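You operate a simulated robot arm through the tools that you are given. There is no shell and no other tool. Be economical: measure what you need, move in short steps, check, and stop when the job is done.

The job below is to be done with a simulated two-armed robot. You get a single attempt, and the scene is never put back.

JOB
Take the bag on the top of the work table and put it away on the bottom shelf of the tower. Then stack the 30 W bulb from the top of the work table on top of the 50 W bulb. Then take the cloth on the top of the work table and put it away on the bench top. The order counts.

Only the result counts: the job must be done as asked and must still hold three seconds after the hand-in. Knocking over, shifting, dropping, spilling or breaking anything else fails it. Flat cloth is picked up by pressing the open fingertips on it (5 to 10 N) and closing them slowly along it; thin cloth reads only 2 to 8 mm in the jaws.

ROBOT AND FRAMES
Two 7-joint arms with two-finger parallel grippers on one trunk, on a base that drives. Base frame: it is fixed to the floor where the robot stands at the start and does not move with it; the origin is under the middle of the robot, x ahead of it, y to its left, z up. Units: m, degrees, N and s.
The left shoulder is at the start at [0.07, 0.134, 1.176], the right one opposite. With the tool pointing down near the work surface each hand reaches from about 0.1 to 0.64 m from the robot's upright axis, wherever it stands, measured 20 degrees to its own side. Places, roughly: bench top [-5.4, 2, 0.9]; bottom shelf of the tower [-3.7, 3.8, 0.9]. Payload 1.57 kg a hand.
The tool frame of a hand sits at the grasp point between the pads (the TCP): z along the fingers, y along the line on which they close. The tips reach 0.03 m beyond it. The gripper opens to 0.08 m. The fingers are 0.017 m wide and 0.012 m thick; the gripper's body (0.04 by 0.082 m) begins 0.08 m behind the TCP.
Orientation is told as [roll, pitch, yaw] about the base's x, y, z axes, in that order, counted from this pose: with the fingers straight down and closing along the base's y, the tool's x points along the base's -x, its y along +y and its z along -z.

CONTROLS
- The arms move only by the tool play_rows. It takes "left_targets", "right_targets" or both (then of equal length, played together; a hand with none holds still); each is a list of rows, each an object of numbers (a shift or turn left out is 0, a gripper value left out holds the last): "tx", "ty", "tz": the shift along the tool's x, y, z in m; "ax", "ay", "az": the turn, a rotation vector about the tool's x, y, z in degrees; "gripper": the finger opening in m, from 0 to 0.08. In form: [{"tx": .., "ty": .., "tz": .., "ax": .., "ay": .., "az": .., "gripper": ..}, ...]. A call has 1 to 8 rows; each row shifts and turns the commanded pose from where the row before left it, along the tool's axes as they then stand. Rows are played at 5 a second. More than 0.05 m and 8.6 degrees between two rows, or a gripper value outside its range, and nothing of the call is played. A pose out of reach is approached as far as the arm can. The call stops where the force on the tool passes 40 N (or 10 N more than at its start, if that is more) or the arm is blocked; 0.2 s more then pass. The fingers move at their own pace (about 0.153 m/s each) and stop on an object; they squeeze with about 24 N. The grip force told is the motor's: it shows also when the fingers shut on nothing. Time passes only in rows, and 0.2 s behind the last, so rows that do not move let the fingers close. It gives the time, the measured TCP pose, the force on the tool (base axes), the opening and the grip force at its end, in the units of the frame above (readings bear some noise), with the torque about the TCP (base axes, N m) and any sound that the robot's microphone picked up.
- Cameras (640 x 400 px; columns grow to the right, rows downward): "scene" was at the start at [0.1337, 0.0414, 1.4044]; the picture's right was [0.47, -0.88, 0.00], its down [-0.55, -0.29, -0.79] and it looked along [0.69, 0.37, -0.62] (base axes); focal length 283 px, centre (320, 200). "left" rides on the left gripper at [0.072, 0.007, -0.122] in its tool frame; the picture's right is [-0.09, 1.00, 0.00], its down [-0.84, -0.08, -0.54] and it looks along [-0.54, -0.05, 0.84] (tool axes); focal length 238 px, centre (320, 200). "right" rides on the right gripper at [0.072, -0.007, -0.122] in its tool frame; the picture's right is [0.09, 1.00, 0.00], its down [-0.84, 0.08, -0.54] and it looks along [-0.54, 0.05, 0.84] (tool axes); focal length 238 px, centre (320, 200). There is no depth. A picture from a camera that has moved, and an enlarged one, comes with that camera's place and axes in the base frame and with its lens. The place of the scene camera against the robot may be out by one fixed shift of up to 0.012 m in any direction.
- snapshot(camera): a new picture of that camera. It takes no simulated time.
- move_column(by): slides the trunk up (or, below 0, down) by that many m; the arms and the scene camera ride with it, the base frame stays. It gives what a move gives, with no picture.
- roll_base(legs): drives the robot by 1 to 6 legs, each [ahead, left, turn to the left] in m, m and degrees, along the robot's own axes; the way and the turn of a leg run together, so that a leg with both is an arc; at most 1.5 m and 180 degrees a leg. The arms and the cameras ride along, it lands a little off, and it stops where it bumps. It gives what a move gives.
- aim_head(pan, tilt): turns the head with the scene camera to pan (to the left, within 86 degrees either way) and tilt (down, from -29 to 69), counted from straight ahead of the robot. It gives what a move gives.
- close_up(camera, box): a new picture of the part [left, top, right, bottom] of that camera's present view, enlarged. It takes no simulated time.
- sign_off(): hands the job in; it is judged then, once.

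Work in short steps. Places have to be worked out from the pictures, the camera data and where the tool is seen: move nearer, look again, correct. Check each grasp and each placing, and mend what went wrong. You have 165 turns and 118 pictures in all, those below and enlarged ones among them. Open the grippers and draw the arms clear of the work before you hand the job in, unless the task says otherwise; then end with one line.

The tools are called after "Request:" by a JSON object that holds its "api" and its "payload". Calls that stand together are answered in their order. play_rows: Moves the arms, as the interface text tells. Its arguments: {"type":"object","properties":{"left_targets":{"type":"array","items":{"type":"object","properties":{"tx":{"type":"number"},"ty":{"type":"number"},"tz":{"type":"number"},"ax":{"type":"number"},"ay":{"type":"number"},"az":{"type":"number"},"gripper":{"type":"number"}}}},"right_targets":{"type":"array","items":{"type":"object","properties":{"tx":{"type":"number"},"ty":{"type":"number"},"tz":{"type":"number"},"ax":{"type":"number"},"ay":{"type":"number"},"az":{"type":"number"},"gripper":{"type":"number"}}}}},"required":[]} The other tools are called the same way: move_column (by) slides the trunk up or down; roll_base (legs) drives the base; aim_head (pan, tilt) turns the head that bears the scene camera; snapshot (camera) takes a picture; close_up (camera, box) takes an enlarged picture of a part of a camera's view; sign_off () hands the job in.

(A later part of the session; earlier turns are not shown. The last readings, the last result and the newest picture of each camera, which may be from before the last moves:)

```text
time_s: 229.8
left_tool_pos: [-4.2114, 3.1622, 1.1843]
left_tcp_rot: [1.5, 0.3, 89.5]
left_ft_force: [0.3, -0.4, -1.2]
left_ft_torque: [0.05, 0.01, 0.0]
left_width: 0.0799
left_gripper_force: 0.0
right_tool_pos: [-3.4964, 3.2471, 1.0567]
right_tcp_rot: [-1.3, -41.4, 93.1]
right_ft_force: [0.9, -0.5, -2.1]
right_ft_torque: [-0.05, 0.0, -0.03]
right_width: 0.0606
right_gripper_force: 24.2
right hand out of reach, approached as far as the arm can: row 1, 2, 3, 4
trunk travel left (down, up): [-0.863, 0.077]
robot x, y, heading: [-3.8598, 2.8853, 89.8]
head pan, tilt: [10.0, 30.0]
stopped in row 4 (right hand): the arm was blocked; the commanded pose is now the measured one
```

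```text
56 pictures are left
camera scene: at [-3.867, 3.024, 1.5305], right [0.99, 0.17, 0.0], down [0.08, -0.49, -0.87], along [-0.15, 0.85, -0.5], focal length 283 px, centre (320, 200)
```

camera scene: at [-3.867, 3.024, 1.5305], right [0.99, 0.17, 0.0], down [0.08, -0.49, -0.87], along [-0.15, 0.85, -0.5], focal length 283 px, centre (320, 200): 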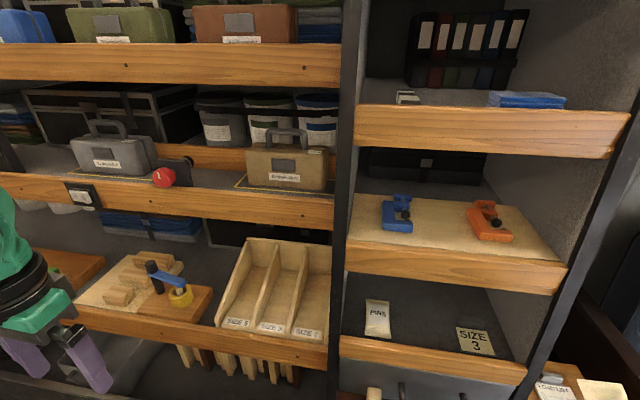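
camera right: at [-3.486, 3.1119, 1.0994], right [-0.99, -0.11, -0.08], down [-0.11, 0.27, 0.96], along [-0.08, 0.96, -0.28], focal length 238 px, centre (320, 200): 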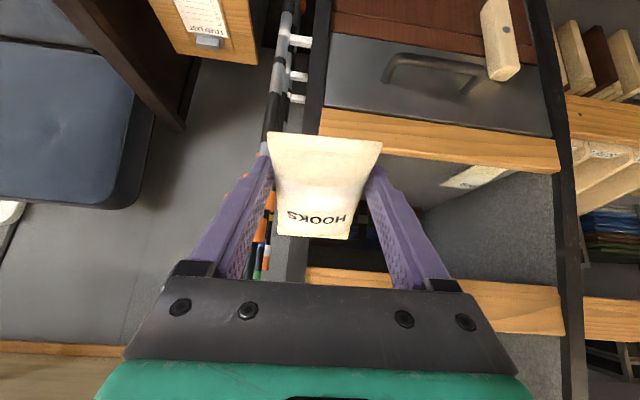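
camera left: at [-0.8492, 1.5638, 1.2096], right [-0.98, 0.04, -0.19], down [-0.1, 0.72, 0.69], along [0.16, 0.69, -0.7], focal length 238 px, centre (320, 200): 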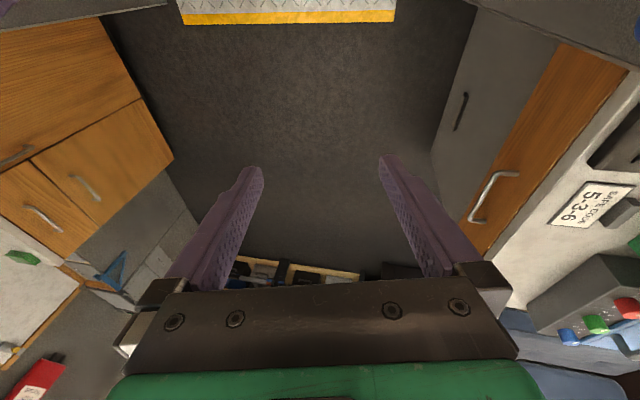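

The arm was too folded at this distance. From two views: shelf front y≈3.45, top z≈0.895, free gap x -3.775 to -3.615. I back the base 0.2 m for arm room and move the hand forward and left with the ~41° tilt.

Request:
{"api": "roll_base", "payload": {"legs": [[-0.2, 0, 0]]}}

Request:
{"api": "play_rows", "payload": {"right_targets": [{"tx": -0.0225, "tz": 0.02, "ty": 0.038}, {"tx": -0.0225, "tz": 0.02, "ty": 0.038}, {"tx": -0.0225, "tz": 0.02, "ty": 0.038}, {"tx": -0.0225, "tz": 0.02, "ty": 0.038}, {"tx": -0.0225, "tz": 0.02, "ty": 0.038, "az": 3}, {}]}}

Request:
{"api": "snapshot", "payload": {"camera": "right"}}

```text
time_s: 231.4
left_tool_pos: [-4.2153, 2.9612, 1.1824]
left_tcp_rot: [1.3, 0.5, 89.9]
left_ft_force: [0.5, 0.6, 0.2]
left_ft_torque: [-0.02, 0.0, 0.03]
left_width: 0.0802
left_gripper_force: 0.0
right_tool_pos: [-3.5008, 3.0504, 1.0571]
right_tcp_rot: [-1.4, -41.1, 93.7]
right_ft_force: [0.3, 0.4, -0.9]
right_ft_torque: [-0.03, -0.01, 0.03]
right_width: 0.0607
right_gripper_force: 24.1
trunk travel left (down, up): [-0.863, 0.077]
robot x, y, heading: [-3.8679, 2.6843, 90.1]
head pan, tilt: [10.0, 30.0]
```

```text
time_s: 232.8
left_tool_pos: [-4.2148, 2.9571, 1.1835]
left_tcp_rot: [1.4, 0.3, 90.0]
left_ft_force: [0.3, -0.4, 0.2]
left_ft_torque: [0.0, 0.01, 0.03]
left_width: 0.0798
left_gripper_force: 0.1
right_tool_pos: [-3.6636, 3.1854, 1.0433]
right_tcp_rot: [-8.8, -40.2, 95.7]
right_ft_force: [-0.3, 0.3, -1.6]
right_ft_torque: [-0.08, -0.01, -0.03]
right_width: 0.0608
right_gripper_force: 24.1
trunk travel left (down, up): [-0.863, 0.077]
robot x, y, heading: [-3.8632, 2.683, 90.2]
head pan, tilt: [10.0, 30.0]
stopped in row 6 (right hand): the arm was blocked; the commanded pose is now the measured one
```

```text
55 pictures are left
camera right: at [-3.6626, 3.052, 1.0879], right [-0.98, -0.07, -0.18], down [-0.19, 0.28, 0.94], along [-0.01, 0.96, -0.29], focal length 238 px, centre (320, 200)
```

right: 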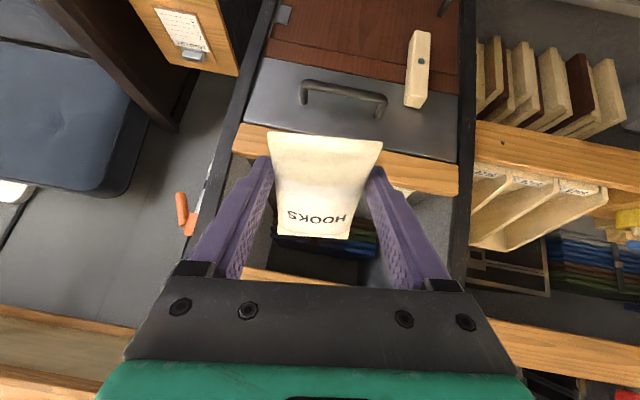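

The wrist is near a limit when so close. I extend forward, letting the roll recover as the arm straightens.

Request:
{"api": "play_rows", "payload": {"right_targets": [{"tx": -0.03, "tz": 0.026, "ax": -2}, {"tx": -0.03, "tz": 0.026, "ax": -2}, {"tx": -0.015, "tz": 0.013, "ax": -2}, {}]}}

```text
time_s: 233.8
left_tool_pos: [-4.2156, 2.958, 1.1832]
left_tcp_rot: [1.3, 0.3, 89.8]
left_ft_force: [-0.4, 0.6, -0.2]
left_ft_torque: [0.0, 0.04, -0.02]
left_width: 0.08
left_gripper_force: 0.2
right_tool_pos: [-3.6661, 3.2861, 1.0441]
right_tcp_rot: [-2.6, -40.2, 95.6]
right_ft_force: [0.4, -0.7, -1.1]
right_ft_torque: [0.0, 0.01, -0.02]
right_width: 0.0609
right_gripper_force: 24.1
trunk travel left (down, up): [-0.863, 0.077]
robot x, y, heading: [-3.8624, 2.6816, 90.4]
head pan, tilt: [10.0, 30.0]
```

Recovered. I fine-set the hand: 3 cm left, 6 cm down to z≈0.985, yaw squared, then check the view before inserting with the base.

Request:
{"api": "play_rows", "payload": {"right_targets": [{"tx": 0.0195, "ty": 0.015, "tz": 0.023, "az": 2, "ax": -1}, {"tx": 0.0195, "ty": 0.015, "tz": 0.023, "az": 2, "ax": -1}, {}]}}

Request:
{"api": "aim_head", "payload": {"pan": -15, "tilt": 40}}

Request:
{"api": "snapshot", "payload": {"camera": "scene"}}

Request:
{"api": "snapshot", "payload": {"camera": "right"}}

```text
time_s: 234.6
left_tool_pos: [-4.2148, 2.9575, 1.1839]
left_tcp_rot: [1.3, 0.3, 90.0]
left_ft_force: [0.4, -0.3, 0.5]
left_ft_torque: [-0.02, 0.0, -0.01]
left_width: 0.0799
left_gripper_force: 0.1
right_tool_pos: [-3.6942, 3.2822, 0.9815]
right_tcp_rot: [2.9, -40.1, 90.3]
right_ft_force: [0.4, 0.8, -1.2]
right_ft_torque: [-0.06, 0.0, 0.01]
right_width: 0.0608
right_gripper_force: 23.5
trunk travel left (down, up): [-0.863, 0.077]
robot x, y, heading: [-3.8613, 2.6867, 90.3]
head pan, tilt: [10.0, 30.0]
```

```text
time_s: 235.5
left_tool_pos: [-4.2162, 2.9584, 1.1831]
left_tcp_rot: [1.3, 0.3, 89.8]
left_ft_force: [0.0, -0.3, 0.5]
left_ft_torque: [0.01, 0.01, -0.02]
left_width: 0.08
left_gripper_force: 0.1
right_tool_pos: [-3.6927, 3.2818, 0.9828]
right_tcp_rot: [2.6, -40.2, 90.5]
right_ft_force: [-1.0, -0.6, -1.5]
right_ft_torque: [-0.03, -0.01, 0.01]
right_width: 0.0607
right_gripper_force: 23.8
trunk travel left (down, up): [-0.863, 0.077]
robot x, y, heading: [-3.8613, 2.6834, 90.1]
head pan, tilt: [-15.0, 40.0]
```

```text
54 pictures are left
camera scene: at [-3.8327, 2.8167, 1.5151], right [0.97, -0.25, 0.0], down [-0.16, -0.62, -0.77], along [0.19, 0.74, -0.64], focal length 283 px, centre (320, 200)
```

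scene: 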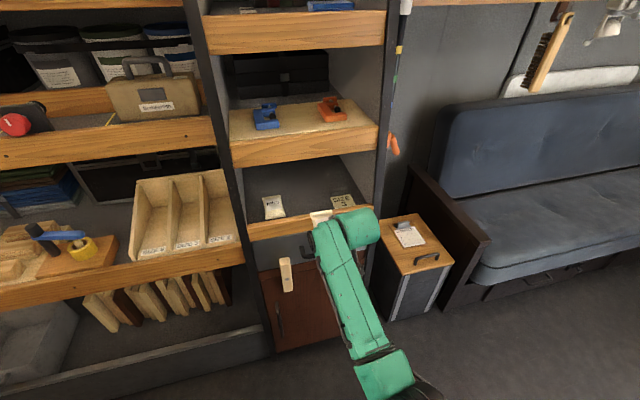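

```text
53 pictures are left
camera right: at [-3.6809, 3.1482, 1.0265], right [-0.99, -0.11, -0.02], down [-0.05, 0.29, 0.96], along [-0.1, 0.95, -0.29], focal length 238 px, centre (320, 200)
```

right: 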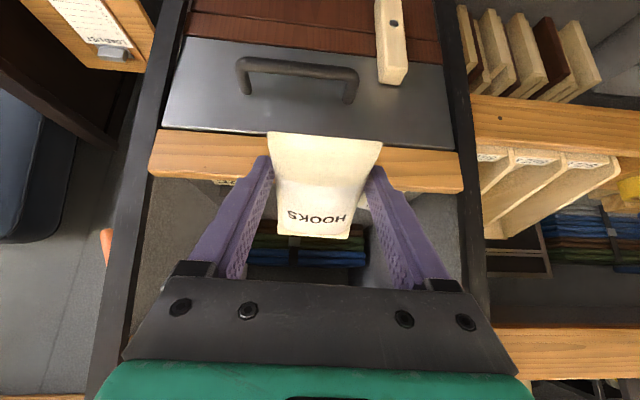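

The bag is lined up over the gap with ≈5 cm clearance to the board. I insert by driving the base 0.15 m ahead and check.

Request:
{"api": "roll_base", "payload": {"legs": [[0.15, 0, 0]]}}

Request:
{"api": "snapshot", "payload": {"camera": "right"}}

Request:
{"api": "close_up", "payload": {"camera": "scene", "box": [200, 160, 440, 340]}}

```text
time_s: 236.9
left_tool_pos: [-4.2158, 3.1037, 1.1829]
left_tcp_rot: [1.4, 0.1, 90.0]
left_ft_force: [-1.7, 0.2, -0.1]
left_ft_torque: [0.01, 0.0, 0.0]
left_width: 0.0802
left_gripper_force: 0.1
right_tool_pos: [-3.6952, 3.4289, 0.9838]
right_tcp_rot: [2.6, -40.3, 90.4]
right_ft_force: [0.0, 0.1, -1.5]
right_ft_torque: [-0.04, -0.02, 0.05]
right_width: 0.0607
right_gripper_force: 23.5
trunk travel left (down, up): [-0.863, 0.077]
robot x, y, heading: [-3.8601, 2.8339, 90.3]
head pan, tilt: [-15.0, 40.0]
```

```text
52 pictures are left
camera right: at [-3.6821, 3.2947, 1.0276], right [-0.99, -0.11, -0.02], down [-0.05, 0.28, 0.96], along [-0.1, 0.95, -0.29], focal length 238 px, centre (320, 200)
```

right: 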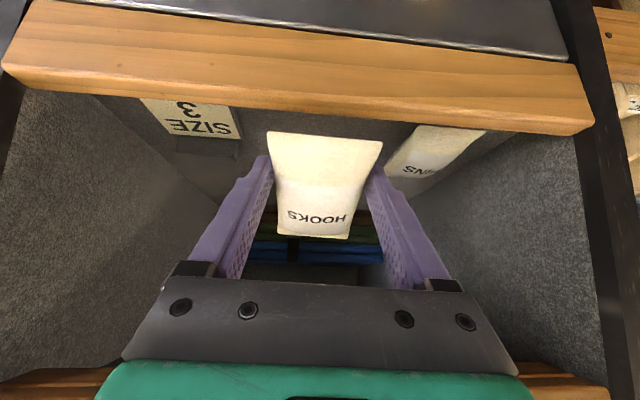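

```text
2.22 times, centred on (320, 250) of scene
camera zoom: at [-3.8335, 2.9619, 1.5154], right [0.97, -0.25, 0.0], down [-0.16, -0.62, -0.77], along [0.19, 0.74, -0.64], focal length 629 px, centre (320, 89)
```

zoom: 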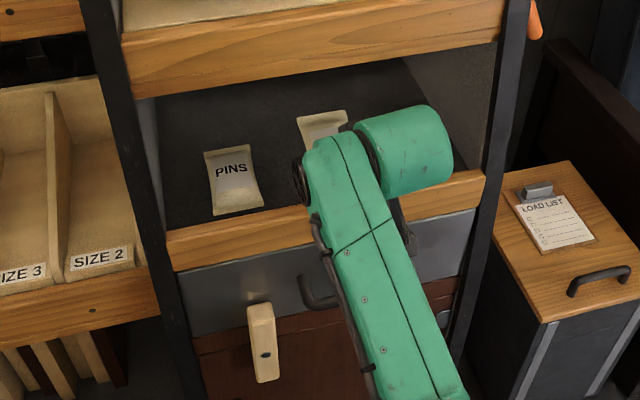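

Clear on both sides. I insert another 7.5 cm, then lower onto the shelf.

Request:
{"api": "roll_base", "payload": {"legs": [[0.075, 0, 0]]}}

Request:
{"api": "play_rows", "payload": {"right_targets": [{"tx": 0.0065, "tz": 0.0076}, {"tx": 0.0065, "tz": 0.0076}, {"tx": 0.0065, "tz": 0.0076}, {}]}}

Request:
{"api": "snapshot", "payload": {"camera": "right"}}

Request:
{"api": "close_up", "payload": {"camera": "scene", "box": [200, 130, 440, 310]}}

```text
time_s: 237.9
left_tool_pos: [-4.2167, 3.1774, 1.1853]
left_tcp_rot: [1.4, 0.0, 90.1]
left_ft_force: [0.1, 0.3, -0.8]
left_ft_torque: [0.03, -0.01, 0.02]
left_width: 0.0799
left_gripper_force: 0.1
right_tool_pos: [-3.6946, 3.5016, 0.985]
right_tcp_rot: [2.8, -40.5, 90.4]
right_ft_force: [0.3, -0.9, -1.8]
right_ft_torque: [-0.06, 0.0, 0.0]
right_width: 0.0609
right_gripper_force: 24.5
trunk travel left (down, up): [-0.863, 0.077]
robot x, y, heading: [-3.8624, 2.9031, 90.3]
head pan, tilt: [-15.0, 40.0]
```

```text
time_s: 238.9
left_tool_pos: [-4.2173, 3.1816, 1.1831]
left_tcp_rot: [1.4, 0.3, 90.0]
left_ft_force: [-0.3, -0.1, 0.7]
left_ft_torque: [0.01, 0.04, 0.04]
left_width: 0.0801
left_gripper_force: 0.0
right_tool_pos: [-3.6969, 3.5053, 0.9522]
right_tcp_rot: [2.7, -40.3, 90.4]
right_ft_force: [0.3, 0.2, -1.7]
right_ft_torque: [-0.07, 0.0, -0.01]
right_width: 0.0611
right_gripper_force: 24.1
trunk travel left (down, up): [-0.863, 0.077]
robot x, y, heading: [-3.8609, 2.9086, 90.3]
head pan, tilt: [-15.0, 40.0]
```

```text
50 pictures are left
camera right: at [-3.6843, 3.3712, 0.9962], right [-0.99, -0.11, -0.02], down [-0.05, 0.29, 0.96], along [-0.1, 0.95, -0.29], focal length 238 px, centre (320, 200)
```

right: 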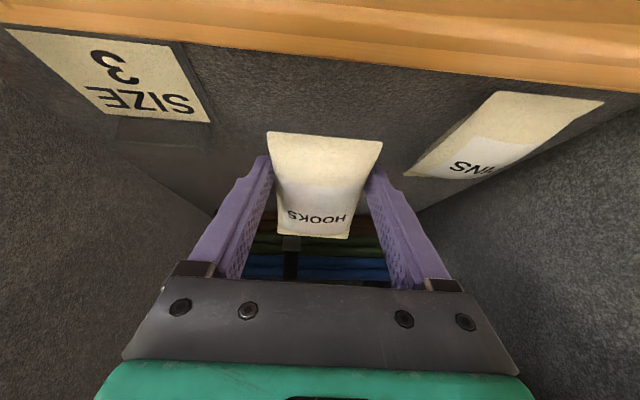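

```text
2.22 times, centred on (320, 220) of scene
camera zoom: at [-3.8341, 3.0399, 1.515], right [0.97, -0.25, 0.0], down [-0.16, -0.62, -0.77], along [0.19, 0.74, -0.64], focal length 629 px, centre (320, 156)
```

zoom: 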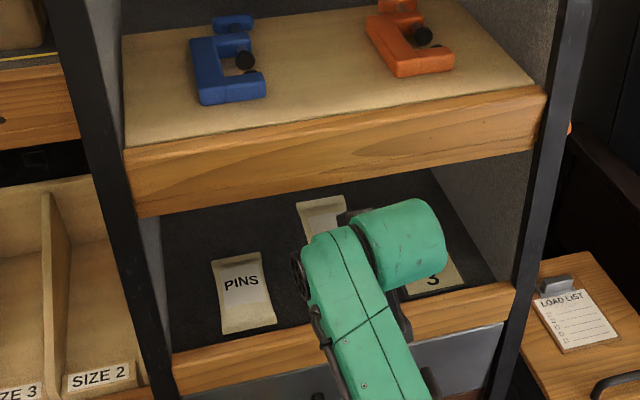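

All clear. I lower further in small steps until the bag touches.

Request:
{"api": "play_rows", "payload": {"right_targets": [{"tx": 0.0052, "tz": 0.0061}, {"tx": 0.0052, "tz": 0.0061}, {"tx": 0.0026, "tz": 0.003}, {}]}}

Request:
{"api": "play_rows", "payload": {"right_targets": [{"tx": 0.0033, "tz": 0.0038}, {"tx": 0.0033, "tz": 0.0038}, {}]}}

```text
time_s: 239.9
left_tool_pos: [-4.2169, 3.1818, 1.1826]
left_tcp_rot: [1.4, 0.3, 90.0]
left_ft_force: [-0.2, -0.8, -0.5]
left_ft_torque: [0.02, -0.04, 0.02]
left_width: 0.0798
left_gripper_force: 0.0
right_tool_pos: [-3.6968, 3.5066, 0.9321]
right_tcp_rot: [2.7, -40.2, 90.4]
right_ft_force: [-0.1, 0.0, -1.5]
right_ft_torque: [-0.01, 0.0, 0.02]
right_width: 0.0609
right_gripper_force: 23.6
trunk travel left (down, up): [-0.863, 0.077]
robot x, y, heading: [-3.8599, 2.9052, 90.5]
head pan, tilt: [-15.0, 40.0]
```

```text
time_s: 240.7
left_tool_pos: [-4.2165, 3.1807, 1.1816]
left_tcp_rot: [1.4, 0.3, 90.0]
left_ft_force: [-0.6, -1.0, -0.3]
left_ft_torque: [0.04, 0.01, 0.01]
left_width: 0.08
left_gripper_force: 0.1
right_tool_pos: [-3.6979, 3.5049, 0.9242]
right_tcp_rot: [2.7, -40.4, 90.5]
right_ft_force: [1.2, 1.4, 4.8]
right_ft_torque: [-0.03, -0.24, 0.03]
right_width: 0.061
right_gripper_force: 23.5
trunk travel left (down, up): [-0.863, 0.077]
robot x, y, heading: [-3.8627, 2.9053, 90.0]
head pan, tilt: [-15.0, 40.0]
```

Contact: one fingertip is on the shelf floor, so the bag is down. I lift 1 mm and open a little to release it.

Request:
{"api": "play_rows", "payload": {"right_targets": [{"tz": -0.002}, {"gripper": 0.063}, {"gripper": 0.068}, {"gripper": 0.072}, {}, {}]}}

Request:
{"api": "snapshot", "payload": {"camera": "right"}}

```text
time_s: 242.1
left_tool_pos: [-4.2175, 3.1814, 1.1829]
left_tcp_rot: [1.3, 0.3, 90.1]
left_ft_force: [-0.3, -0.3, -0.5]
left_ft_torque: [-0.04, 0.02, 0.01]
left_width: 0.0799
left_gripper_force: 0.1
right_tool_pos: [-3.6973, 3.5031, 0.9226]
right_tcp_rot: [2.7, -40.2, 90.5]
right_ft_force: [0.7, -0.3, -0.6]
right_ft_torque: [0.0, 0.01, 0.01]
right_width: 0.0723
right_gripper_force: 0.0
trunk travel left (down, up): [-0.863, 0.077]
robot x, y, heading: [-3.8609, 2.9057, 90.4]
head pan, tilt: [-15.0, 40.0]
```

```text
48 pictures are left
camera right: at [-3.6846, 3.3702, 0.9681], right [-0.99, -0.11, -0.02], down [-0.05, 0.29, 0.96], along [-0.1, 0.95, -0.29], focal length 238 px, centre (320, 200)
```

right: 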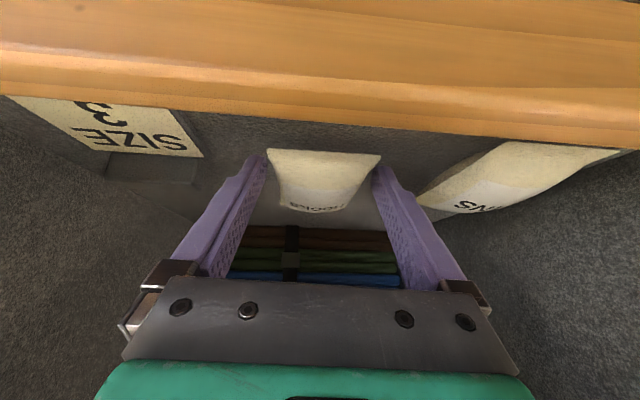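

The bag lies flat on the shelf between its neighbours. I withdraw along the tool axis, then back off with the base and check.

Request:
{"api": "play_rows", "payload": {"right_targets": [{"tz": -0.02}, {"tz": -0.025}, {"tz": -0.025}, {}]}}

Request:
{"api": "roll_base", "payload": {"legs": [[-0.2, 0, 0]]}}

Request:
{"api": "close_up", "payload": {"camera": "scene", "box": [200, 130, 440, 310]}}

```text
time_s: 243.1
left_tool_pos: [-4.2173, 3.1802, 1.1829]
left_tcp_rot: [1.4, 0.3, 90.0]
left_ft_force: [-0.1, 0.6, -0.2]
left_ft_torque: [-0.01, -0.01, -0.03]
left_width: 0.0802
left_gripper_force: 0.1
right_tool_pos: [-3.6944, 3.4583, 0.977]
right_tcp_rot: [2.8, -40.3, 90.4]
right_ft_force: [0.6, 0.5, -0.4]
right_ft_torque: [0.01, 0.0, 0.01]
right_width: 0.0719
right_gripper_force: 0.0
trunk travel left (down, up): [-0.863, 0.077]
robot x, y, heading: [-3.8591, 2.9095, 90.4]
head pan, tilt: [-15.0, 40.0]
```

```text
time_s: 244.7
left_tool_pos: [-4.2156, 2.9825, 1.1837]
left_tcp_rot: [1.3, 0.5, 89.9]
left_ft_force: [-1.0, -0.1, -0.5]
left_ft_torque: [-0.01, 0.02, -0.01]
left_width: 0.08
left_gripper_force: 0.0
right_tool_pos: [-3.6923, 3.2581, 0.9764]
right_tcp_rot: [2.7, -40.0, 90.3]
right_ft_force: [-1.5, 0.2, 0.7]
right_ft_torque: [-0.02, -0.02, 0.01]
right_width: 0.0721
right_gripper_force: 0.1
trunk travel left (down, up): [-0.863, 0.077]
robot x, y, heading: [-3.8623, 2.7034, 90.2]
head pan, tilt: [-15.0, 40.0]
```

```text
2.22 times, centred on (320, 220) of scene
camera zoom: at [-3.8328, 2.8413, 1.5147], right [0.97, -0.25, 0.0], down [-0.16, -0.62, -0.76], along [0.19, 0.74, -0.64], focal length 629 px, centre (320, 156)
```

zoom: 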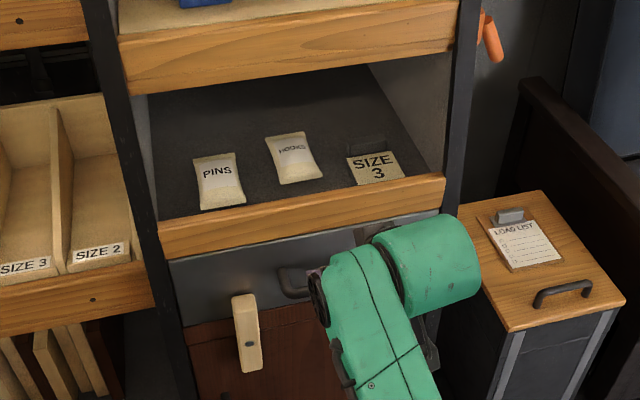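

Bag placed correctly beside PINS and SIZE 3. I straighten and retract the right hand, then return along the corridor to the doorway position.

Request:
{"api": "play_rows", "payload": {"right_targets": [{"ay": 8, "tx": 0.02, "gripper": 0.08}, {"ay": 8, "tx": 0.02}, {"ay": 8, "tx": 0.02}, {"ay": 8, "tx": 0.02}, {"ay": 7, "tx": 0.02, "ax": -2.5}, {"tx": 0.035}, {"tx": 0.035}, {"ty": -0.04}]}}

Request:
{"api": "roll_base", "payload": {"legs": [[0.17, 0, 0], [0, -1.3, 0], [0, -1.2, 0]]}}

Request:
{"api": "roll_base", "payload": {"legs": [[0, 0, 90]]}}

```text
time_s: 246.5
left_tool_pos: [-4.2127, 2.9806, 1.182]
left_tcp_rot: [1.5, 0.4, 90.0]
left_ft_force: [-0.2, 0.4, 0.0]
left_ft_torque: [-0.05, 0.03, 0.02]
left_width: 0.0801
left_gripper_force: 0.2
right_tool_pos: [-3.6477, 3.0985, 0.9328]
right_tcp_rot: [4.7, -1.2, 92.4]
right_ft_force: [0.2, 0.0, -0.2]
right_ft_torque: [-0.02, 0.01, 0.05]
right_width: 0.0798
right_gripper_force: 0.1
trunk travel left (down, up): [-0.863, 0.077]
robot x, y, heading: [-3.8612, 2.7022, 90.4]
head pan, tilt: [-15.0, 40.0]
```

```text
time_s: 259.9
left_tool_pos: [-1.6938, 3.1558, 1.1822]
left_tcp_rot: [1.4, 0.4, 89.2]
left_ft_force: [1.1, -0.1, 0.1]
left_ft_torque: [0.04, 0.01, -0.01]
left_width: 0.0802
left_gripper_force: 0.1
right_tool_pos: [-1.127, 3.2672, 0.9339]
right_tcp_rot: [4.5, -1.2, 91.5]
right_ft_force: [0.5, -1.1, -0.1]
right_ft_torque: [0.01, 0.01, 0.0]
right_width: 0.0795
right_gripper_force: 0.0
trunk travel left (down, up): [-0.863, 0.077]
robot x, y, heading: [-1.3401, 2.8749, 89.8]
head pan, tilt: [-15.0, 40.0]
```

```text
time_s: 264.2
left_tool_pos: [-1.6122, 2.5174, 1.1835]
left_tcp_rot: [1.4, 0.4, -179.2]
left_ft_force: [0.6, -0.2, 0.2]
left_ft_torque: [0.0, -0.04, -0.01]
left_width: 0.0801
left_gripper_force: 0.0
right_tool_pos: [-1.7397, 3.0827, 0.9342]
right_tcp_rot: [4.6, -1.3, -176.9]
right_ft_force: [-0.7, -0.1, 0.5]
right_ft_torque: [-0.01, 0.04, 0.0]
right_width: 0.0802
right_gripper_force: 0.1
trunk travel left (down, up): [-0.863, 0.077]
robot x, y, heading: [-1.3431, 2.8745, -178.5]
head pan, tilt: [-15.0, 40.0]
```

I back to x≈-0.34, lift the right hand a bit, lower the trunk and strafe left out through the doorway.

Request:
{"api": "play_rows", "payload": {"right_targets": [{"tz": -0.04, "ax": 4.6}, {"tz": -0.04}, {"tz": -0.04}, {"tx": 0.03}, {}]}}

Request:
{"api": "roll_base", "payload": {"legs": [[0, 0, -1.5], [-1.0, 0, 0]]}}

Request:
{"api": "move_column", "payload": {"by": -0.4}}

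Request:
{"api": "move_column", "payload": {"by": -0.4}}

Request:
{"api": "roll_base", "payload": {"legs": [[0, 0.45, 0]]}}

```text
time_s: 264.6
left_tool_pos: [-1.6132, 2.5184, 1.1831]
left_tcp_rot: [1.4, 0.3, -179.1]
left_ft_force: [-1.1, -0.9, 0.9]
left_ft_torque: [-0.02, 0.01, 0.01]
left_width: 0.0799
left_gripper_force: 0.0
right_tool_pos: [-1.7342, 3.1587, 0.9686]
right_tcp_rot: [-10.2, -0.2, -178.8]
right_ft_force: [0.3, -0.4, -0.1]
right_ft_torque: [0.01, -0.01, 0.02]
right_width: 0.0801
right_gripper_force: 0.0
right hand out of reach, approached as far as the arm can: row 1, 2
trunk travel left (down, up): [-0.863, 0.077]
robot x, y, heading: [-1.3444, 2.8768, -178.9]
head pan, tilt: [-15.0, 40.0]
stopped in row 2 (right hand): the arm was blocked; the commanded pose is now the measured one
```

```text
time_s: 270.2
left_tool_pos: [-0.609, 2.521, 1.1832]
left_tcp_rot: [1.4, 0.4, 179.4]
left_ft_force: [0.4, 0.9, 0.8]
left_ft_torque: [0.03, 0.03, -0.02]
left_width: 0.0798
left_gripper_force: 0.0
right_tool_pos: [-0.7174, 3.1621, 0.9683]
right_tcp_rot: [-10.2, -0.2, 179.9]
right_ft_force: [0.5, 0.8, -0.2]
right_ft_torque: [-0.01, 0.0, 0.02]
right_width: 0.0801
right_gripper_force: 0.0
trunk travel left (down, up): [-0.863, 0.077]
robot x, y, heading: [-0.3309, 2.8741, 179.9]
head pan, tilt: [-15.0, 40.0]
```

```text
time_s: 274.1
left_tool_pos: [-0.6074, 2.5205, 0.7822]
left_tcp_rot: [1.4, 0.3, 179.5]
left_ft_force: [0.6, 0.3, 0.1]
left_ft_torque: [0.02, 0.0, -0.01]
left_width: 0.0801
left_gripper_force: 0.1
right_tool_pos: [-0.7172, 3.1625, 0.5692]
right_tcp_rot: [-10.3, -0.2, 179.9]
right_ft_force: [-0.3, 0.2, -0.1]
right_ft_torque: [0.02, -0.02, 0.0]
right_width: 0.0798
right_gripper_force: 0.0
trunk travel left (down, up): [-0.463, 0.477]
robot x, y, heading: [-0.3279, 2.8736, 179.7]
head pan, tilt: [-15.0, 40.0]
```

```text
time_s: 277.9
left_tool_pos: [-0.5968, 2.5093, 0.4038]
left_tcp_rot: [-0.9, -2.0, 179.6]
left_ft_force: [0.8, 0.1, 0.5]
left_ft_torque: [-0.02, -0.03, 0.01]
left_width: 0.0799
left_gripper_force: 0.1
right_tool_pos: [-0.7177, 3.1637, 0.2273]
right_tcp_rot: [-13.3, -3.4, 180.0]
right_ft_force: [-0.1, -0.2, 0.6]
right_ft_torque: [-0.02, 0.0, -0.01]
right_width: 0.08
right_gripper_force: 0.2
trunk travel left (down, up): [-0.063, 0.877]
robot x, y, heading: [-0.3295, 2.8727, 179.9]
head pan, tilt: [-15.0, 40.0]
```

```text
time_s: 280.6
left_tool_pos: [-0.6005, 2.0624, 0.403]
left_tcp_rot: [-0.8, -2.0, 179.4]
left_ft_force: [-0.3, -0.5, 0.5]
left_ft_torque: [-0.03, 0.01, 0.01]
left_width: 0.0799
left_gripper_force: 0.1
right_tool_pos: [-0.7202, 2.714, 0.2271]
right_tcp_rot: [-13.1, -3.6, 179.9]
right_ft_force: [0.2, 0.1, 0.0]
right_ft_torque: [-0.05, 0.0, -0.01]
right_width: 0.08
right_gripper_force: 0.1
trunk travel left (down, up): [-0.063, 0.877]
robot x, y, heading: [-0.3306, 2.4262, 179.4]
head pan, tilt: [-15.0, 40.0]
```

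During the last lowering the readings tilted (right hand +6 cm): the right elbow may have touched something near y≈3.4. I look to the right immediately.

Request:
{"api": "aim_head", "payload": {"pan": -75, "tilt": 25}}

Request:
{"api": "snapshot", "payload": {"camera": "scene"}}

```text
time_s: 281.9
left_tool_pos: [-0.5999, 2.0616, 0.4018]
left_tcp_rot: [-1.0, -2.0, 179.5]
left_ft_force: [0.0, -0.3, 0.1]
left_ft_torque: [0.03, 0.0, -0.02]
left_width: 0.0801
left_gripper_force: 0.1
right_tool_pos: [-0.7215, 2.7156, 0.2277]
right_tcp_rot: [-13.0, -4.2, 179.9]
right_ft_force: [0.5, 0.1, 0.1]
right_ft_torque: [-0.04, 0.03, 0.0]
right_width: 0.08
right_gripper_force: 0.1
trunk travel left (down, up): [-0.063, 0.877]
robot x, y, heading: [-0.3315, 2.426, 179.7]
head pan, tilt: [-75.0, 25.0]
```

```text
46 pictures are left
camera scene: at [-0.373, 2.4886, 0.7668], right [0.97, 0.26, -0.03], down [0.07, -0.37, -0.93], along [-0.25, 0.89, -0.38], focal length 283 px, centre (320, 200)
```

scene: 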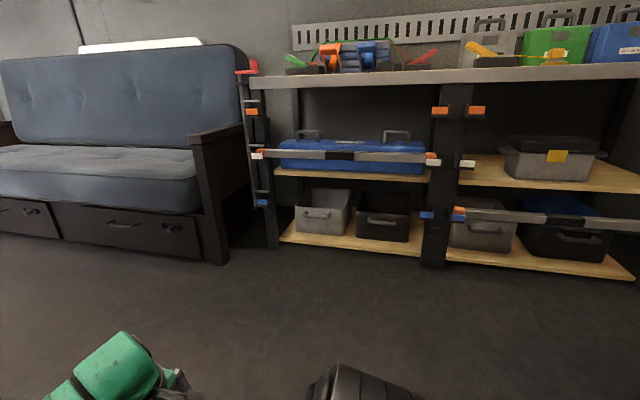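

The bench shelf is undisturbed; the robot itself is still tilted, so the low right elbow is probably resting on the floor. I raise the trunk and look at the right arm.

Request:
{"api": "move_column", "payload": {"by": 0.3}}

Request:
{"api": "aim_head", "payload": {"pan": -70, "tilt": 60}}

Request:
{"api": "snapshot", "payload": {"camera": "scene"}}

```text
time_s: 284.9
left_tool_pos: [-0.6114, 2.0732, 0.6841]
left_tcp_rot: [1.4, 0.3, 179.3]
left_ft_force: [0.3, 0.1, -0.5]
left_ft_torque: [0.01, 0.01, 0.01]
left_width: 0.0801
left_gripper_force: 0.1
right_tool_pos: [-0.7241, 2.7192, 0.475]
right_tcp_rot: [-10.6, -1.4, 179.7]
right_ft_force: [0.0, -0.3, -0.1]
right_ft_torque: [0.0, 0.01, 0.03]
right_width: 0.0799
right_gripper_force: 0.1
trunk travel left (down, up): [-0.363, 0.577]
robot x, y, heading: [-0.3318, 2.4228, 179.6]
head pan, tilt: [-75.0, 25.0]
```

```text
time_s: 285.9
left_tool_pos: [-0.6124, 2.0745, 0.6827]
left_tcp_rot: [1.4, 0.4, 179.2]
left_ft_force: [0.6, 0.7, -0.3]
left_ft_torque: [-0.02, -0.01, -0.02]
left_width: 0.0799
left_gripper_force: 0.1
right_tool_pos: [-0.7237, 2.7189, 0.4771]
right_tcp_rot: [-10.5, -1.4, 179.8]
right_ft_force: [-0.5, -0.1, 0.1]
right_ft_torque: [0.01, -0.04, 0.01]
right_width: 0.0796
right_gripper_force: 0.1
trunk travel left (down, up): [-0.363, 0.577]
robot x, y, heading: [-0.3316, 2.4262, 179.9]
head pan, tilt: [-70.0, 60.0]
```

```text
45 pictures are left
camera scene: at [-0.3978, 2.4892, 0.9884], right [0.94, 0.34, 0.0], down [0.29, -0.81, -0.5], along [-0.17, 0.47, -0.87], focal length 283 px, centre (320, 200)
```

scene: 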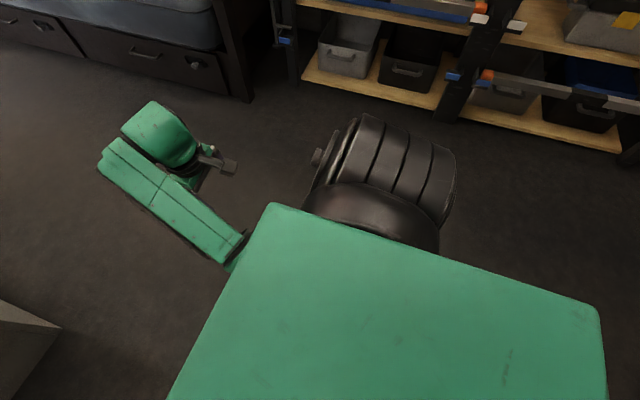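

The right elbow hangs straight down, so the trunk must stay a bit higher. I set the trunk 0.14 lower only and drop the left hand 0.12 with its arm to keep the hands low for the ramp.

Request:
{"api": "move_column", "payload": {"by": -0.13}}

Request:
{"api": "play_rows", "payload": {"left_targets": [{"tz": 0.03}, {"tz": 0.03}, {"tz": 0.03}, {"tz": 0.03}, {}]}}

Request:
{"api": "roll_base", "payload": {"legs": [[0, 0.3, 0]]}}

Request:
{"api": "roll_base", "payload": {"legs": [[0, 0.25, 0]]}}

```text
time_s: 287.5
left_tool_pos: [-0.6121, 2.0739, 0.5526]
left_tcp_rot: [1.4, 0.3, 179.3]
left_ft_force: [0.2, -0.2, -0.3]
left_ft_torque: [-0.02, -0.04, 0.0]
left_width: 0.0798
left_gripper_force: 0.1
right_tool_pos: [-0.7231, 2.7191, 0.3465]
right_tcp_rot: [-10.6, -1.4, 179.7]
right_ft_force: [-0.3, 0.3, -0.3]
right_ft_torque: [-0.01, 0.04, -0.01]
right_width: 0.0801
right_gripper_force: 0.0
trunk travel left (down, up): [-0.233, 0.707]
robot x, y, heading: [-0.3328, 2.4241, 179.9]
head pan, tilt: [-70.0, 60.0]
```

```text
time_s: 288.7
left_tool_pos: [-0.6234, 2.0633, 0.4474]
left_tcp_rot: [1.4, 0.3, 179.2]
left_ft_force: [0.3, -0.4, -0.2]
left_ft_torque: [0.02, 0.0, -0.01]
left_width: 0.0802
left_gripper_force: 0.0
left hand out of reach, approached as far as the arm can: row 1, 2, 3
right_tool_pos: [-0.7227, 2.7186, 0.3453]
right_tcp_rot: [-10.6, -1.4, 179.7]
right_ft_force: [0.1, 0.2, -0.3]
right_ft_torque: [0.02, -0.01, 0.03]
right_width: 0.0801
right_gripper_force: 0.0
trunk travel left (down, up): [-0.233, 0.707]
robot x, y, heading: [-0.3313, 2.4257, 179.8]
head pan, tilt: [-70.0, 60.0]
```

```text
time_s: 290.8
left_tool_pos: [-0.6302, 1.7606, 0.4476]
left_tcp_rot: [1.4, 0.3, 178.9]
left_ft_force: [-0.4, 0.1, 0.8]
left_ft_torque: [-0.02, -0.04, 0.04]
left_width: 0.0801
left_gripper_force: 0.0
right_tool_pos: [-0.7249, 2.4171, 0.3464]
right_tcp_rot: [-10.6, -1.3, 179.2]
right_ft_force: [-0.8, -0.4, -0.4]
right_ft_torque: [-0.01, 0.01, 0.0]
right_width: 0.0798
right_gripper_force: 0.0
trunk travel left (down, up): [-0.233, 0.707]
robot x, y, heading: [-0.3339, 2.1221, 179.4]
head pan, tilt: [-70.0, 60.0]
```

```text
time_s: 292.6
left_tool_pos: [-0.63, 1.5053, 0.4498]
left_tcp_rot: [1.5, 0.3, 179.2]
left_ft_force: [0.1, 0.2, -0.4]
left_ft_torque: [-0.02, 0.01, 0.01]
left_width: 0.0801
left_gripper_force: 0.2
right_tool_pos: [-0.7281, 2.1643, 0.3483]
right_tcp_rot: [-11.0, -1.6, 179.4]
right_ft_force: [-0.3, 0.1, -0.5]
right_ft_torque: [0.0, -0.02, 0.0]
right_width: 0.0799
right_gripper_force: 0.1
trunk travel left (down, up): [-0.233, 0.707]
robot x, y, heading: [-0.3399, 1.8648, 179.6]
head pan, tilt: [-70.0, 60.0]
```

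Going well; I continue out over the plate in similar legs.

Request:
{"api": "roll_base", "payload": {"legs": [[0, 0.25, 0]]}}

Request:
{"api": "roll_base", "payload": {"legs": [[0, 0.25, 0]]}}

Request:
{"api": "roll_base", "payload": {"legs": [[0, 0.25, 0]]}}

Request:
{"api": "roll_base", "payload": {"legs": [[0, 0.3, 0]]}}

Request:
{"api": "roll_base", "payload": {"legs": [[0, 0.4, 0]]}}

```text
time_s: 294.4
left_tool_pos: [-0.632, 1.244, 0.4388]
left_tcp_rot: [0.3, 0.3, 179.2]
left_ft_force: [1.2, 0.9, 1.3]
left_ft_torque: [-0.02, 0.02, -0.01]
left_width: 0.08
left_gripper_force: 0.2
right_tool_pos: [-0.7296, 1.9097, 0.3536]
right_tcp_rot: [-12.9, -1.5, 179.5]
right_ft_force: [-0.3, -0.1, 0.0]
right_ft_torque: [-0.02, -0.02, 0.01]
right_width: 0.0801
right_gripper_force: 0.0
trunk travel left (down, up): [-0.233, 0.707]
robot x, y, heading: [-0.3425, 1.6145, 179.4]
head pan, tilt: [-70.0, 60.0]
```

```text
time_s: 296.2
left_tool_pos: [-0.6313, 0.984, 0.4275]
left_tcp_rot: [-1.0, 0.3, 179.3]
left_ft_force: [0.2, 0.1, -0.1]
left_ft_torque: [-0.05, 0.02, 0.01]
left_width: 0.0798
left_gripper_force: 0.1
right_tool_pos: [-0.7318, 1.6523, 0.3573]
right_tcp_rot: [-14.3, -1.5, 179.6]
right_ft_force: [-0.1, -0.4, 0.0]
right_ft_torque: [0.05, 0.01, 0.0]
right_width: 0.0798
right_gripper_force: 0.0
trunk travel left (down, up): [-0.233, 0.707]
robot x, y, heading: [-0.3383, 1.3688, 179.7]
head pan, tilt: [-70.0, 60.0]
```

```text
time_s: 298.1
left_tool_pos: [-0.6349, 0.7296, 0.4196]
left_tcp_rot: [-1.0, 0.3, 179.3]
left_ft_force: [-0.5, 0.2, 0.2]
left_ft_torque: [0.01, -0.03, 0.0]
left_width: 0.0798
left_gripper_force: 0.1
right_tool_pos: [-0.7328, 1.3984, 0.3529]
right_tcp_rot: [-14.4, -1.5, 179.5]
right_ft_force: [-0.2, -0.8, 0.4]
right_ft_torque: [-0.02, 0.0, 0.03]
right_width: 0.0799
right_gripper_force: 0.0
trunk travel left (down, up): [-0.233, 0.707]
robot x, y, heading: [-0.3426, 1.1127, 179.8]
head pan, tilt: [-70.0, 60.0]
```

```text
time_s: 300.1
left_tool_pos: [-0.6344, 0.4383, 0.4272]
left_tcp_rot: [0.3, 0.2, 179.4]
left_ft_force: [0.1, 1.0, 0.3]
left_ft_torque: [0.03, -0.02, -0.01]
left_width: 0.0802
left_gripper_force: 0.0
right_tool_pos: [-0.7341, 1.1051, 0.3415]
right_tcp_rot: [-12.9, -1.5, 179.4]
right_ft_force: [0.2, -0.3, -0.3]
right_ft_torque: [0.02, 0.02, -0.01]
right_width: 0.0801
right_gripper_force: 0.0
trunk travel left (down, up): [-0.233, 0.707]
robot x, y, heading: [-0.3424, 0.8122, 179.8]
head pan, tilt: [-70.0, 60.0]
```

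```text
time_s: 302.6
left_tool_pos: [-0.6355, 0.0325, 0.4271]
left_tcp_rot: [0.3, 0.1, 179.5]
left_ft_force: [0.1, 0.1, 0.3]
left_ft_torque: [-0.01, -0.01, -0.01]
left_width: 0.0799
left_gripper_force: 0.1
right_tool_pos: [-0.737, 0.6993, 0.3416]
right_tcp_rot: [-12.8, -1.5, 179.6]
right_ft_force: [-0.4, -0.9, -0.6]
right_ft_torque: [-0.01, 0.0, -0.03]
right_width: 0.0801
right_gripper_force: 0.1
trunk travel left (down, up): [-0.233, 0.707]
robot x, y, heading: [-0.3445, 0.4104, 180.0]
head pan, tilt: [-70.0, 60.0]
```

Back in the front room. I raise the trunk, level the right hand, and turn to face the table.

Request:
{"api": "move_column", "payload": {"by": 0.4}}

Request:
{"api": "move_column", "payload": {"by": 0.23}}

Request:
{"api": "play_rows", "payload": {"right_targets": [{"ax": -6.4, "tz": -0.03, "tx": -0.02}, {"ax": -6.4, "tz": -0.03, "tx": -0.02}, {"tz": -0.03}, {"tz": -0.03}, {}], "left_targets": [{"tz": -0.03}, {"tz": -0.03}, {"tz": -0.03}, {"tz": -0.03}, {}]}}

Request:
{"api": "roll_base", "payload": {"legs": [[0.1, 0, 0], [0, 0, -180]]}}

Request:
{"api": "aim_head", "payload": {"pan": 15, "tilt": 38}}

Request:
{"api": "snapshot", "payload": {"camera": "scene"}}

```text
time_s: 306.5
left_tool_pos: [-0.6342, 0.0327, 0.8269]
left_tcp_rot: [0.3, 0.2, 179.5]
left_ft_force: [-0.4, 0.4, -0.2]
left_ft_torque: [0.05, -0.04, -0.02]
left_width: 0.0799
left_gripper_force: 0.0
right_tool_pos: [-0.7358, 0.7001, 0.7404]
right_tcp_rot: [-13.0, -1.5, 179.6]
right_ft_force: [0.2, 0.4, -0.7]
right_ft_torque: [-0.01, -0.03, 0.04]
right_width: 0.0802
right_gripper_force: 0.1
trunk travel left (down, up): [-0.633, 0.307]
robot x, y, heading: [-0.3445, 0.4079, 179.9]
head pan, tilt: [-70.0, 60.0]
```

```text
time_s: 308.9
left_tool_pos: [-0.6346, 0.0325, 1.0561]
left_tcp_rot: [0.3, 0.2, 179.5]
left_ft_force: [0.6, 0.0, -0.2]
left_ft_torque: [0.03, 0.02, 0.03]
left_width: 0.0799
left_gripper_force: 0.0
right_tool_pos: [-0.7363, 0.7004, 0.971]
right_tcp_rot: [-13.0, -1.5, 179.7]
right_ft_force: [0.3, 0.6, -0.8]
right_ft_torque: [-0.01, -0.01, -0.01]
right_width: 0.0799
right_gripper_force: 0.1
trunk travel left (down, up): [-0.863, 0.077]
robot x, y, heading: [-0.346, 0.4025, 180.1]
head pan, tilt: [-70.0, 60.0]
```

```text
time_s: 310.1
left_tool_pos: [-0.6353, 0.0319, 1.1762]
left_tcp_rot: [0.3, 0.3, 179.5]
left_ft_force: [-0.1, 1.3, 0.1]
left_ft_torque: [0.04, 0.0, 0.02]
left_width: 0.0798
left_gripper_force: 0.2
right_tool_pos: [-0.8044, 0.717, 1.0678]
right_tcp_rot: [-0.1, -1.5, 179.8]
right_ft_force: [-0.8, -0.5, 0.4]
right_ft_torque: [-0.01, -0.04, -0.02]
right_width: 0.0802
right_gripper_force: 0.1
right hand out of reach, approached as far as the arm can: row 2, 3, 4
trunk travel left (down, up): [-0.863, 0.077]
robot x, y, heading: [-0.343, 0.4019, 180.0]
head pan, tilt: [-70.0, 60.0]
```

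```text
time_s: 318.5
left_tool_pos: [-0.1636, 0.7895, 1.1754]
left_tcp_rot: [0.2, 0.2, 0.6]
left_ft_force: [-0.6, 0.3, 0.2]
left_ft_torque: [0.02, 0.02, -0.03]
left_width: 0.0799
left_gripper_force: 0.1
right_tool_pos: [0.0199, 0.1056, 1.0681]
right_tcp_rot: [-0.1, -1.6, 0.9]
right_ft_force: [0.3, -0.9, -0.5]
right_ft_torque: [0.01, 0.03, -0.02]
right_width: 0.0799
right_gripper_force: 0.1
trunk travel left (down, up): [-0.863, 0.077]
robot x, y, heading: [-0.445, 0.4059, 1.1]
head pan, tilt: [-70.0, 60.0]
```

```text
time_s: 320.1
left_tool_pos: [-0.1629, 0.7885, 1.1757]
left_tcp_rot: [0.4, 0.2, 0.8]
left_ft_force: [0.0, -0.5, -0.6]
left_ft_torque: [-0.03, 0.0, 0.04]
left_width: 0.0802
left_gripper_force: 0.0
right_tool_pos: [0.0193, 0.1054, 1.0672]
right_tcp_rot: [-0.2, -1.5, 0.8]
right_ft_force: [-0.1, -0.8, 0.5]
right_ft_torque: [-0.03, 0.02, -0.01]
right_width: 0.08
right_gripper_force: 0.1
trunk travel left (down, up): [-0.863, 0.077]
robot x, y, heading: [-0.4448, 0.4099, 0.9]
head pan, tilt: [15.0, 38.0]
```

```text
44 pictures are left
camera scene: at [-0.3056, 0.4329, 1.518], right [0.28, -0.96, 0.0], down [-0.59, -0.17, -0.79], along [0.76, 0.22, -0.62], focal length 283 px, centre (320, 200)
```

scene: 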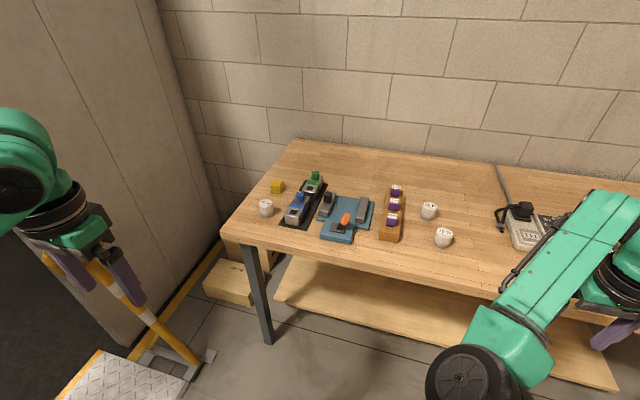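

I drive to about (-0.03, 0.6) so the 30 W bulb is ahead of the left arm.

Request:
{"api": "roll_base", "payload": {"legs": [[0, 0.19, -1], [0.41, 0, 0]]}}

Request:
{"api": "play_rows", "payload": {"left_targets": [{"tx": -0.02, "ty": -0.035}, {"tx": -0.02, "ty": -0.035}, {"tx": -0.02, "ty": -0.035}, {"tx": -0.02, "ty": -0.035}, {"ty": -0.03, "tz": 0.02}, {"tz": 0.03}, {"tz": 0.03}, {}]}}

Request:
{"api": "snapshot", "payload": {"camera": "left"}}

Request:
{"api": "aim_head", "payload": {"pan": 10, "tilt": 50}}

Request:
{"api": "snapshot", "payload": {"camera": "scene"}}

```text
time_s: 323.8
left_tool_pos: [0.25, 0.9748, 1.1748]
left_tcp_rot: [0.4, 0.2, -0.3]
left_ft_force: [-0.3, 0.2, 0.3]
left_ft_torque: [-0.05, 0.03, -0.01]
left_width: 0.0802
left_gripper_force: 0.1
right_tool_pos: [0.4227, 0.2896, 1.0694]
right_tcp_rot: [-0.2, -1.5, -0.1]
right_ft_force: [0.0, -1.0, -0.4]
right_ft_torque: [-0.01, 0.03, 0.0]
right_width: 0.0797
right_gripper_force: 0.0
trunk travel left (down, up): [-0.863, 0.077]
robot x, y, heading: [-0.0341, 0.6011, 0.2]
head pan, tilt: [15.0, 38.0]
```

```text
time_s: 325.6
left_tool_pos: [0.3299, 0.8048, 1.0934]
left_tcp_rot: [0.4, 0.3, -0.3]
left_ft_force: [0.4, 0.0, 0.1]
left_ft_torque: [0.0, 0.03, 0.01]
left_width: 0.0796
left_gripper_force: 0.1
right_tool_pos: [0.4228, 0.2875, 1.0681]
right_tcp_rot: [-0.2, -1.6, -0.1]
right_ft_force: [0.1, 0.5, -0.7]
right_ft_torque: [-0.04, 0.0, 0.0]
right_width: 0.0801
right_gripper_force: 0.0
trunk travel left (down, up): [-0.863, 0.077]
robot x, y, heading: [-0.0353, 0.5984, -0.1]
head pan, tilt: [15.0, 38.0]
```

```text
43 pictures are left
camera left: at [0.2597, 0.8112, 1.2166], right [0.1, 1.0, 0.01], down [0.84, -0.08, 0.54], along [0.54, -0.05, -0.84], focal length 238 px, centre (320, 200)
```

left: 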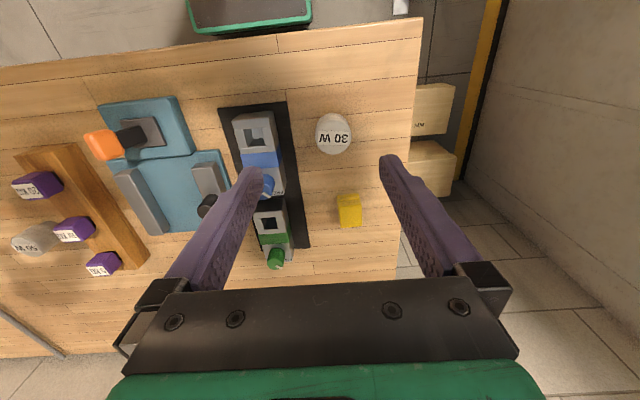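

```text
time_s: 326.4
left_tool_pos: [0.3305, 0.8043, 1.0944]
left_tcp_rot: [0.3, 0.2, -0.3]
left_ft_force: [0.9, -0.5, 0.4]
left_ft_torque: [-0.01, -0.02, 0.02]
left_width: 0.08
left_gripper_force: 0.1
right_tool_pos: [0.425, 0.2893, 1.0677]
right_tcp_rot: [-0.3, -1.6, -0.1]
right_ft_force: [-0.7, -0.5, 0.1]
right_ft_torque: [0.03, 0.01, -0.01]
right_width: 0.08
right_gripper_force: 0.1
trunk travel left (down, up): [-0.863, 0.077]
robot x, y, heading: [-0.0396, 0.6, -0.1]
head pan, tilt: [10.0, 50.0]
```

```text
42 pictures are left
camera scene: at [0.0969, 0.6131, 1.501], right [0.18, -0.98, 0.0], down [-0.75, -0.13, -0.64], along [0.63, 0.11, -0.77], focal length 283 px, centre (320, 200)
```

scene: 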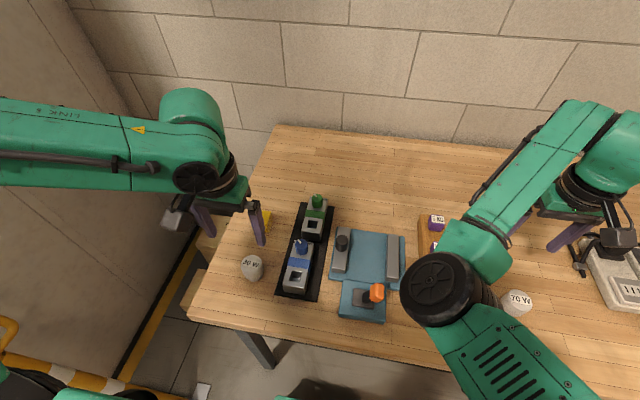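

The 30 W bulb is at (0.36, 0.82), ≈5 cm wide. I move over it with jaws at 0.068 and descend to z≈0.96, then look.

Request:
{"api": "play_rows", "payload": {"left_targets": [{"tx": -0.015, "ty": 0.008, "tz": 0.03, "gripper": 0.068}, {"tx": -0.015, "ty": 0.008, "tz": 0.035}, {"tz": 0.035}, {"tz": 0.03}, {}]}}

Request:
{"api": "snapshot", "payload": {"camera": "left"}}

```text
time_s: 327.6
left_tool_pos: [0.3617, 0.8232, 0.9656]
left_tcp_rot: [0.3, 0.3, -0.3]
left_ft_force: [0.1, 0.0, -0.2]
left_ft_torque: [0.04, 0.01, 0.0]
left_width: 0.068
left_gripper_force: 0.0
right_tool_pos: [0.4247, 0.2893, 1.0681]
right_tcp_rot: [-0.1, -1.6, -0.1]
right_ft_force: [-0.2, -0.2, -0.2]
right_ft_torque: [0.0, 0.01, 0.02]
right_width: 0.08
right_gripper_force: 0.0
trunk travel left (down, up): [-0.863, 0.077]
robot x, y, heading: [-0.0391, 0.5958, -0.1]
head pan, tilt: [10.0, 50.0]
```

```text
41 pictures are left
camera left: at [0.2912, 0.8307, 1.0869], right [0.1, 1.0, 0.01], down [0.84, -0.08, 0.54], along [0.54, -0.05, -0.84], focal length 238 px, centre (320, 200)
```

left: 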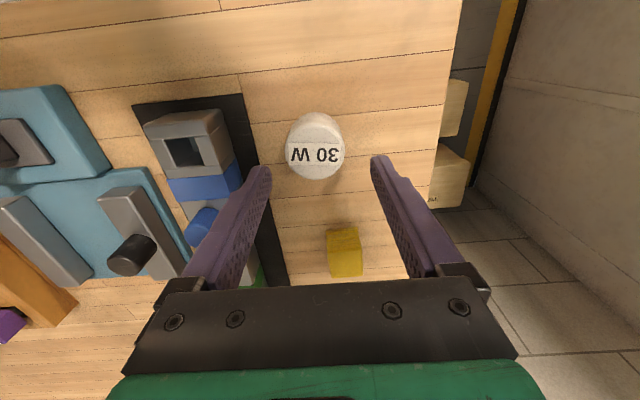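

Centred within a few millimetres. I correct 4 mm back and descend to z≈0.900.

Request:
{"api": "play_rows", "payload": {"left_targets": [{"tx": 0.004, "ty": -0.0015, "tz": 0.025}, {"tz": 0.025}, {"tz": 0.015}, {}]}}

Request:
{"api": "play_rows", "payload": {"left_targets": [{"gripper": 0.055}, {"gripper": 0.045}, {"gripper": 0.03}, {"gripper": 0.0}, {}, {}]}}

Request:
{"api": "snapshot", "payload": {"camera": "left"}}

```text
time_s: 328.6
left_tool_pos: [0.3558, 0.822, 0.8989]
left_tcp_rot: [0.4, 0.3, -0.3]
left_ft_force: [0.0, -0.3, -0.2]
left_ft_torque: [0.04, 0.01, 0.0]
left_width: 0.0681
left_gripper_force: 0.1
right_tool_pos: [0.4243, 0.2884, 1.0678]
right_tcp_rot: [-0.2, -1.6, -0.1]
right_ft_force: [-0.1, -0.1, -0.3]
right_ft_torque: [-0.01, -0.05, -0.02]
right_width: 0.0799
right_gripper_force: 0.0
trunk travel left (down, up): [-0.863, 0.077]
robot x, y, heading: [-0.0358, 0.5996, -0.0]
head pan, tilt: [10.0, 50.0]
```

```text
time_s: 330.0
left_tool_pos: [0.3551, 0.8227, 0.8983]
left_tcp_rot: [0.3, 0.2, -0.3]
left_ft_force: [-0.6, 0.6, 0.4]
left_ft_torque: [-0.01, 0.0, 0.04]
left_width: 0.0464
left_gripper_force: 23.9
right_tool_pos: [0.4246, 0.2902, 1.0666]
right_tcp_rot: [-0.2, -1.5, -0.2]
right_ft_force: [-1.0, 0.5, 0.6]
right_ft_torque: [0.01, 0.0, 0.01]
right_width: 0.0799
right_gripper_force: 0.0
trunk travel left (down, up): [-0.863, 0.077]
robot x, y, heading: [-0.0368, 0.6013, -0.1]
head pan, tilt: [10.0, 50.0]
```

```text
40 pictures are left
camera left: at [0.2849, 0.8292, 1.0217], right [0.1, 1.0, 0.01], down [0.84, -0.08, 0.54], along [0.54, -0.05, -0.84], focal length 238 px, centre (320, 200)
```

left: 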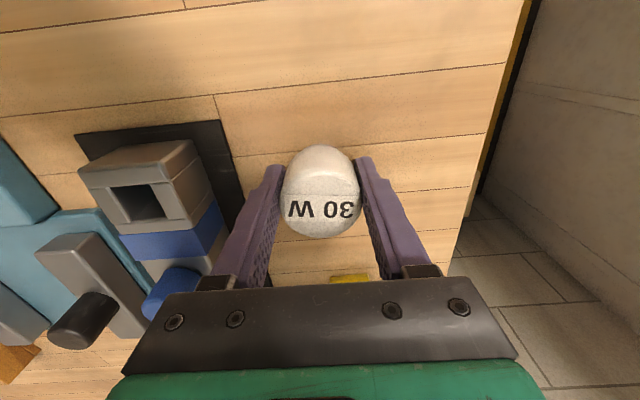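

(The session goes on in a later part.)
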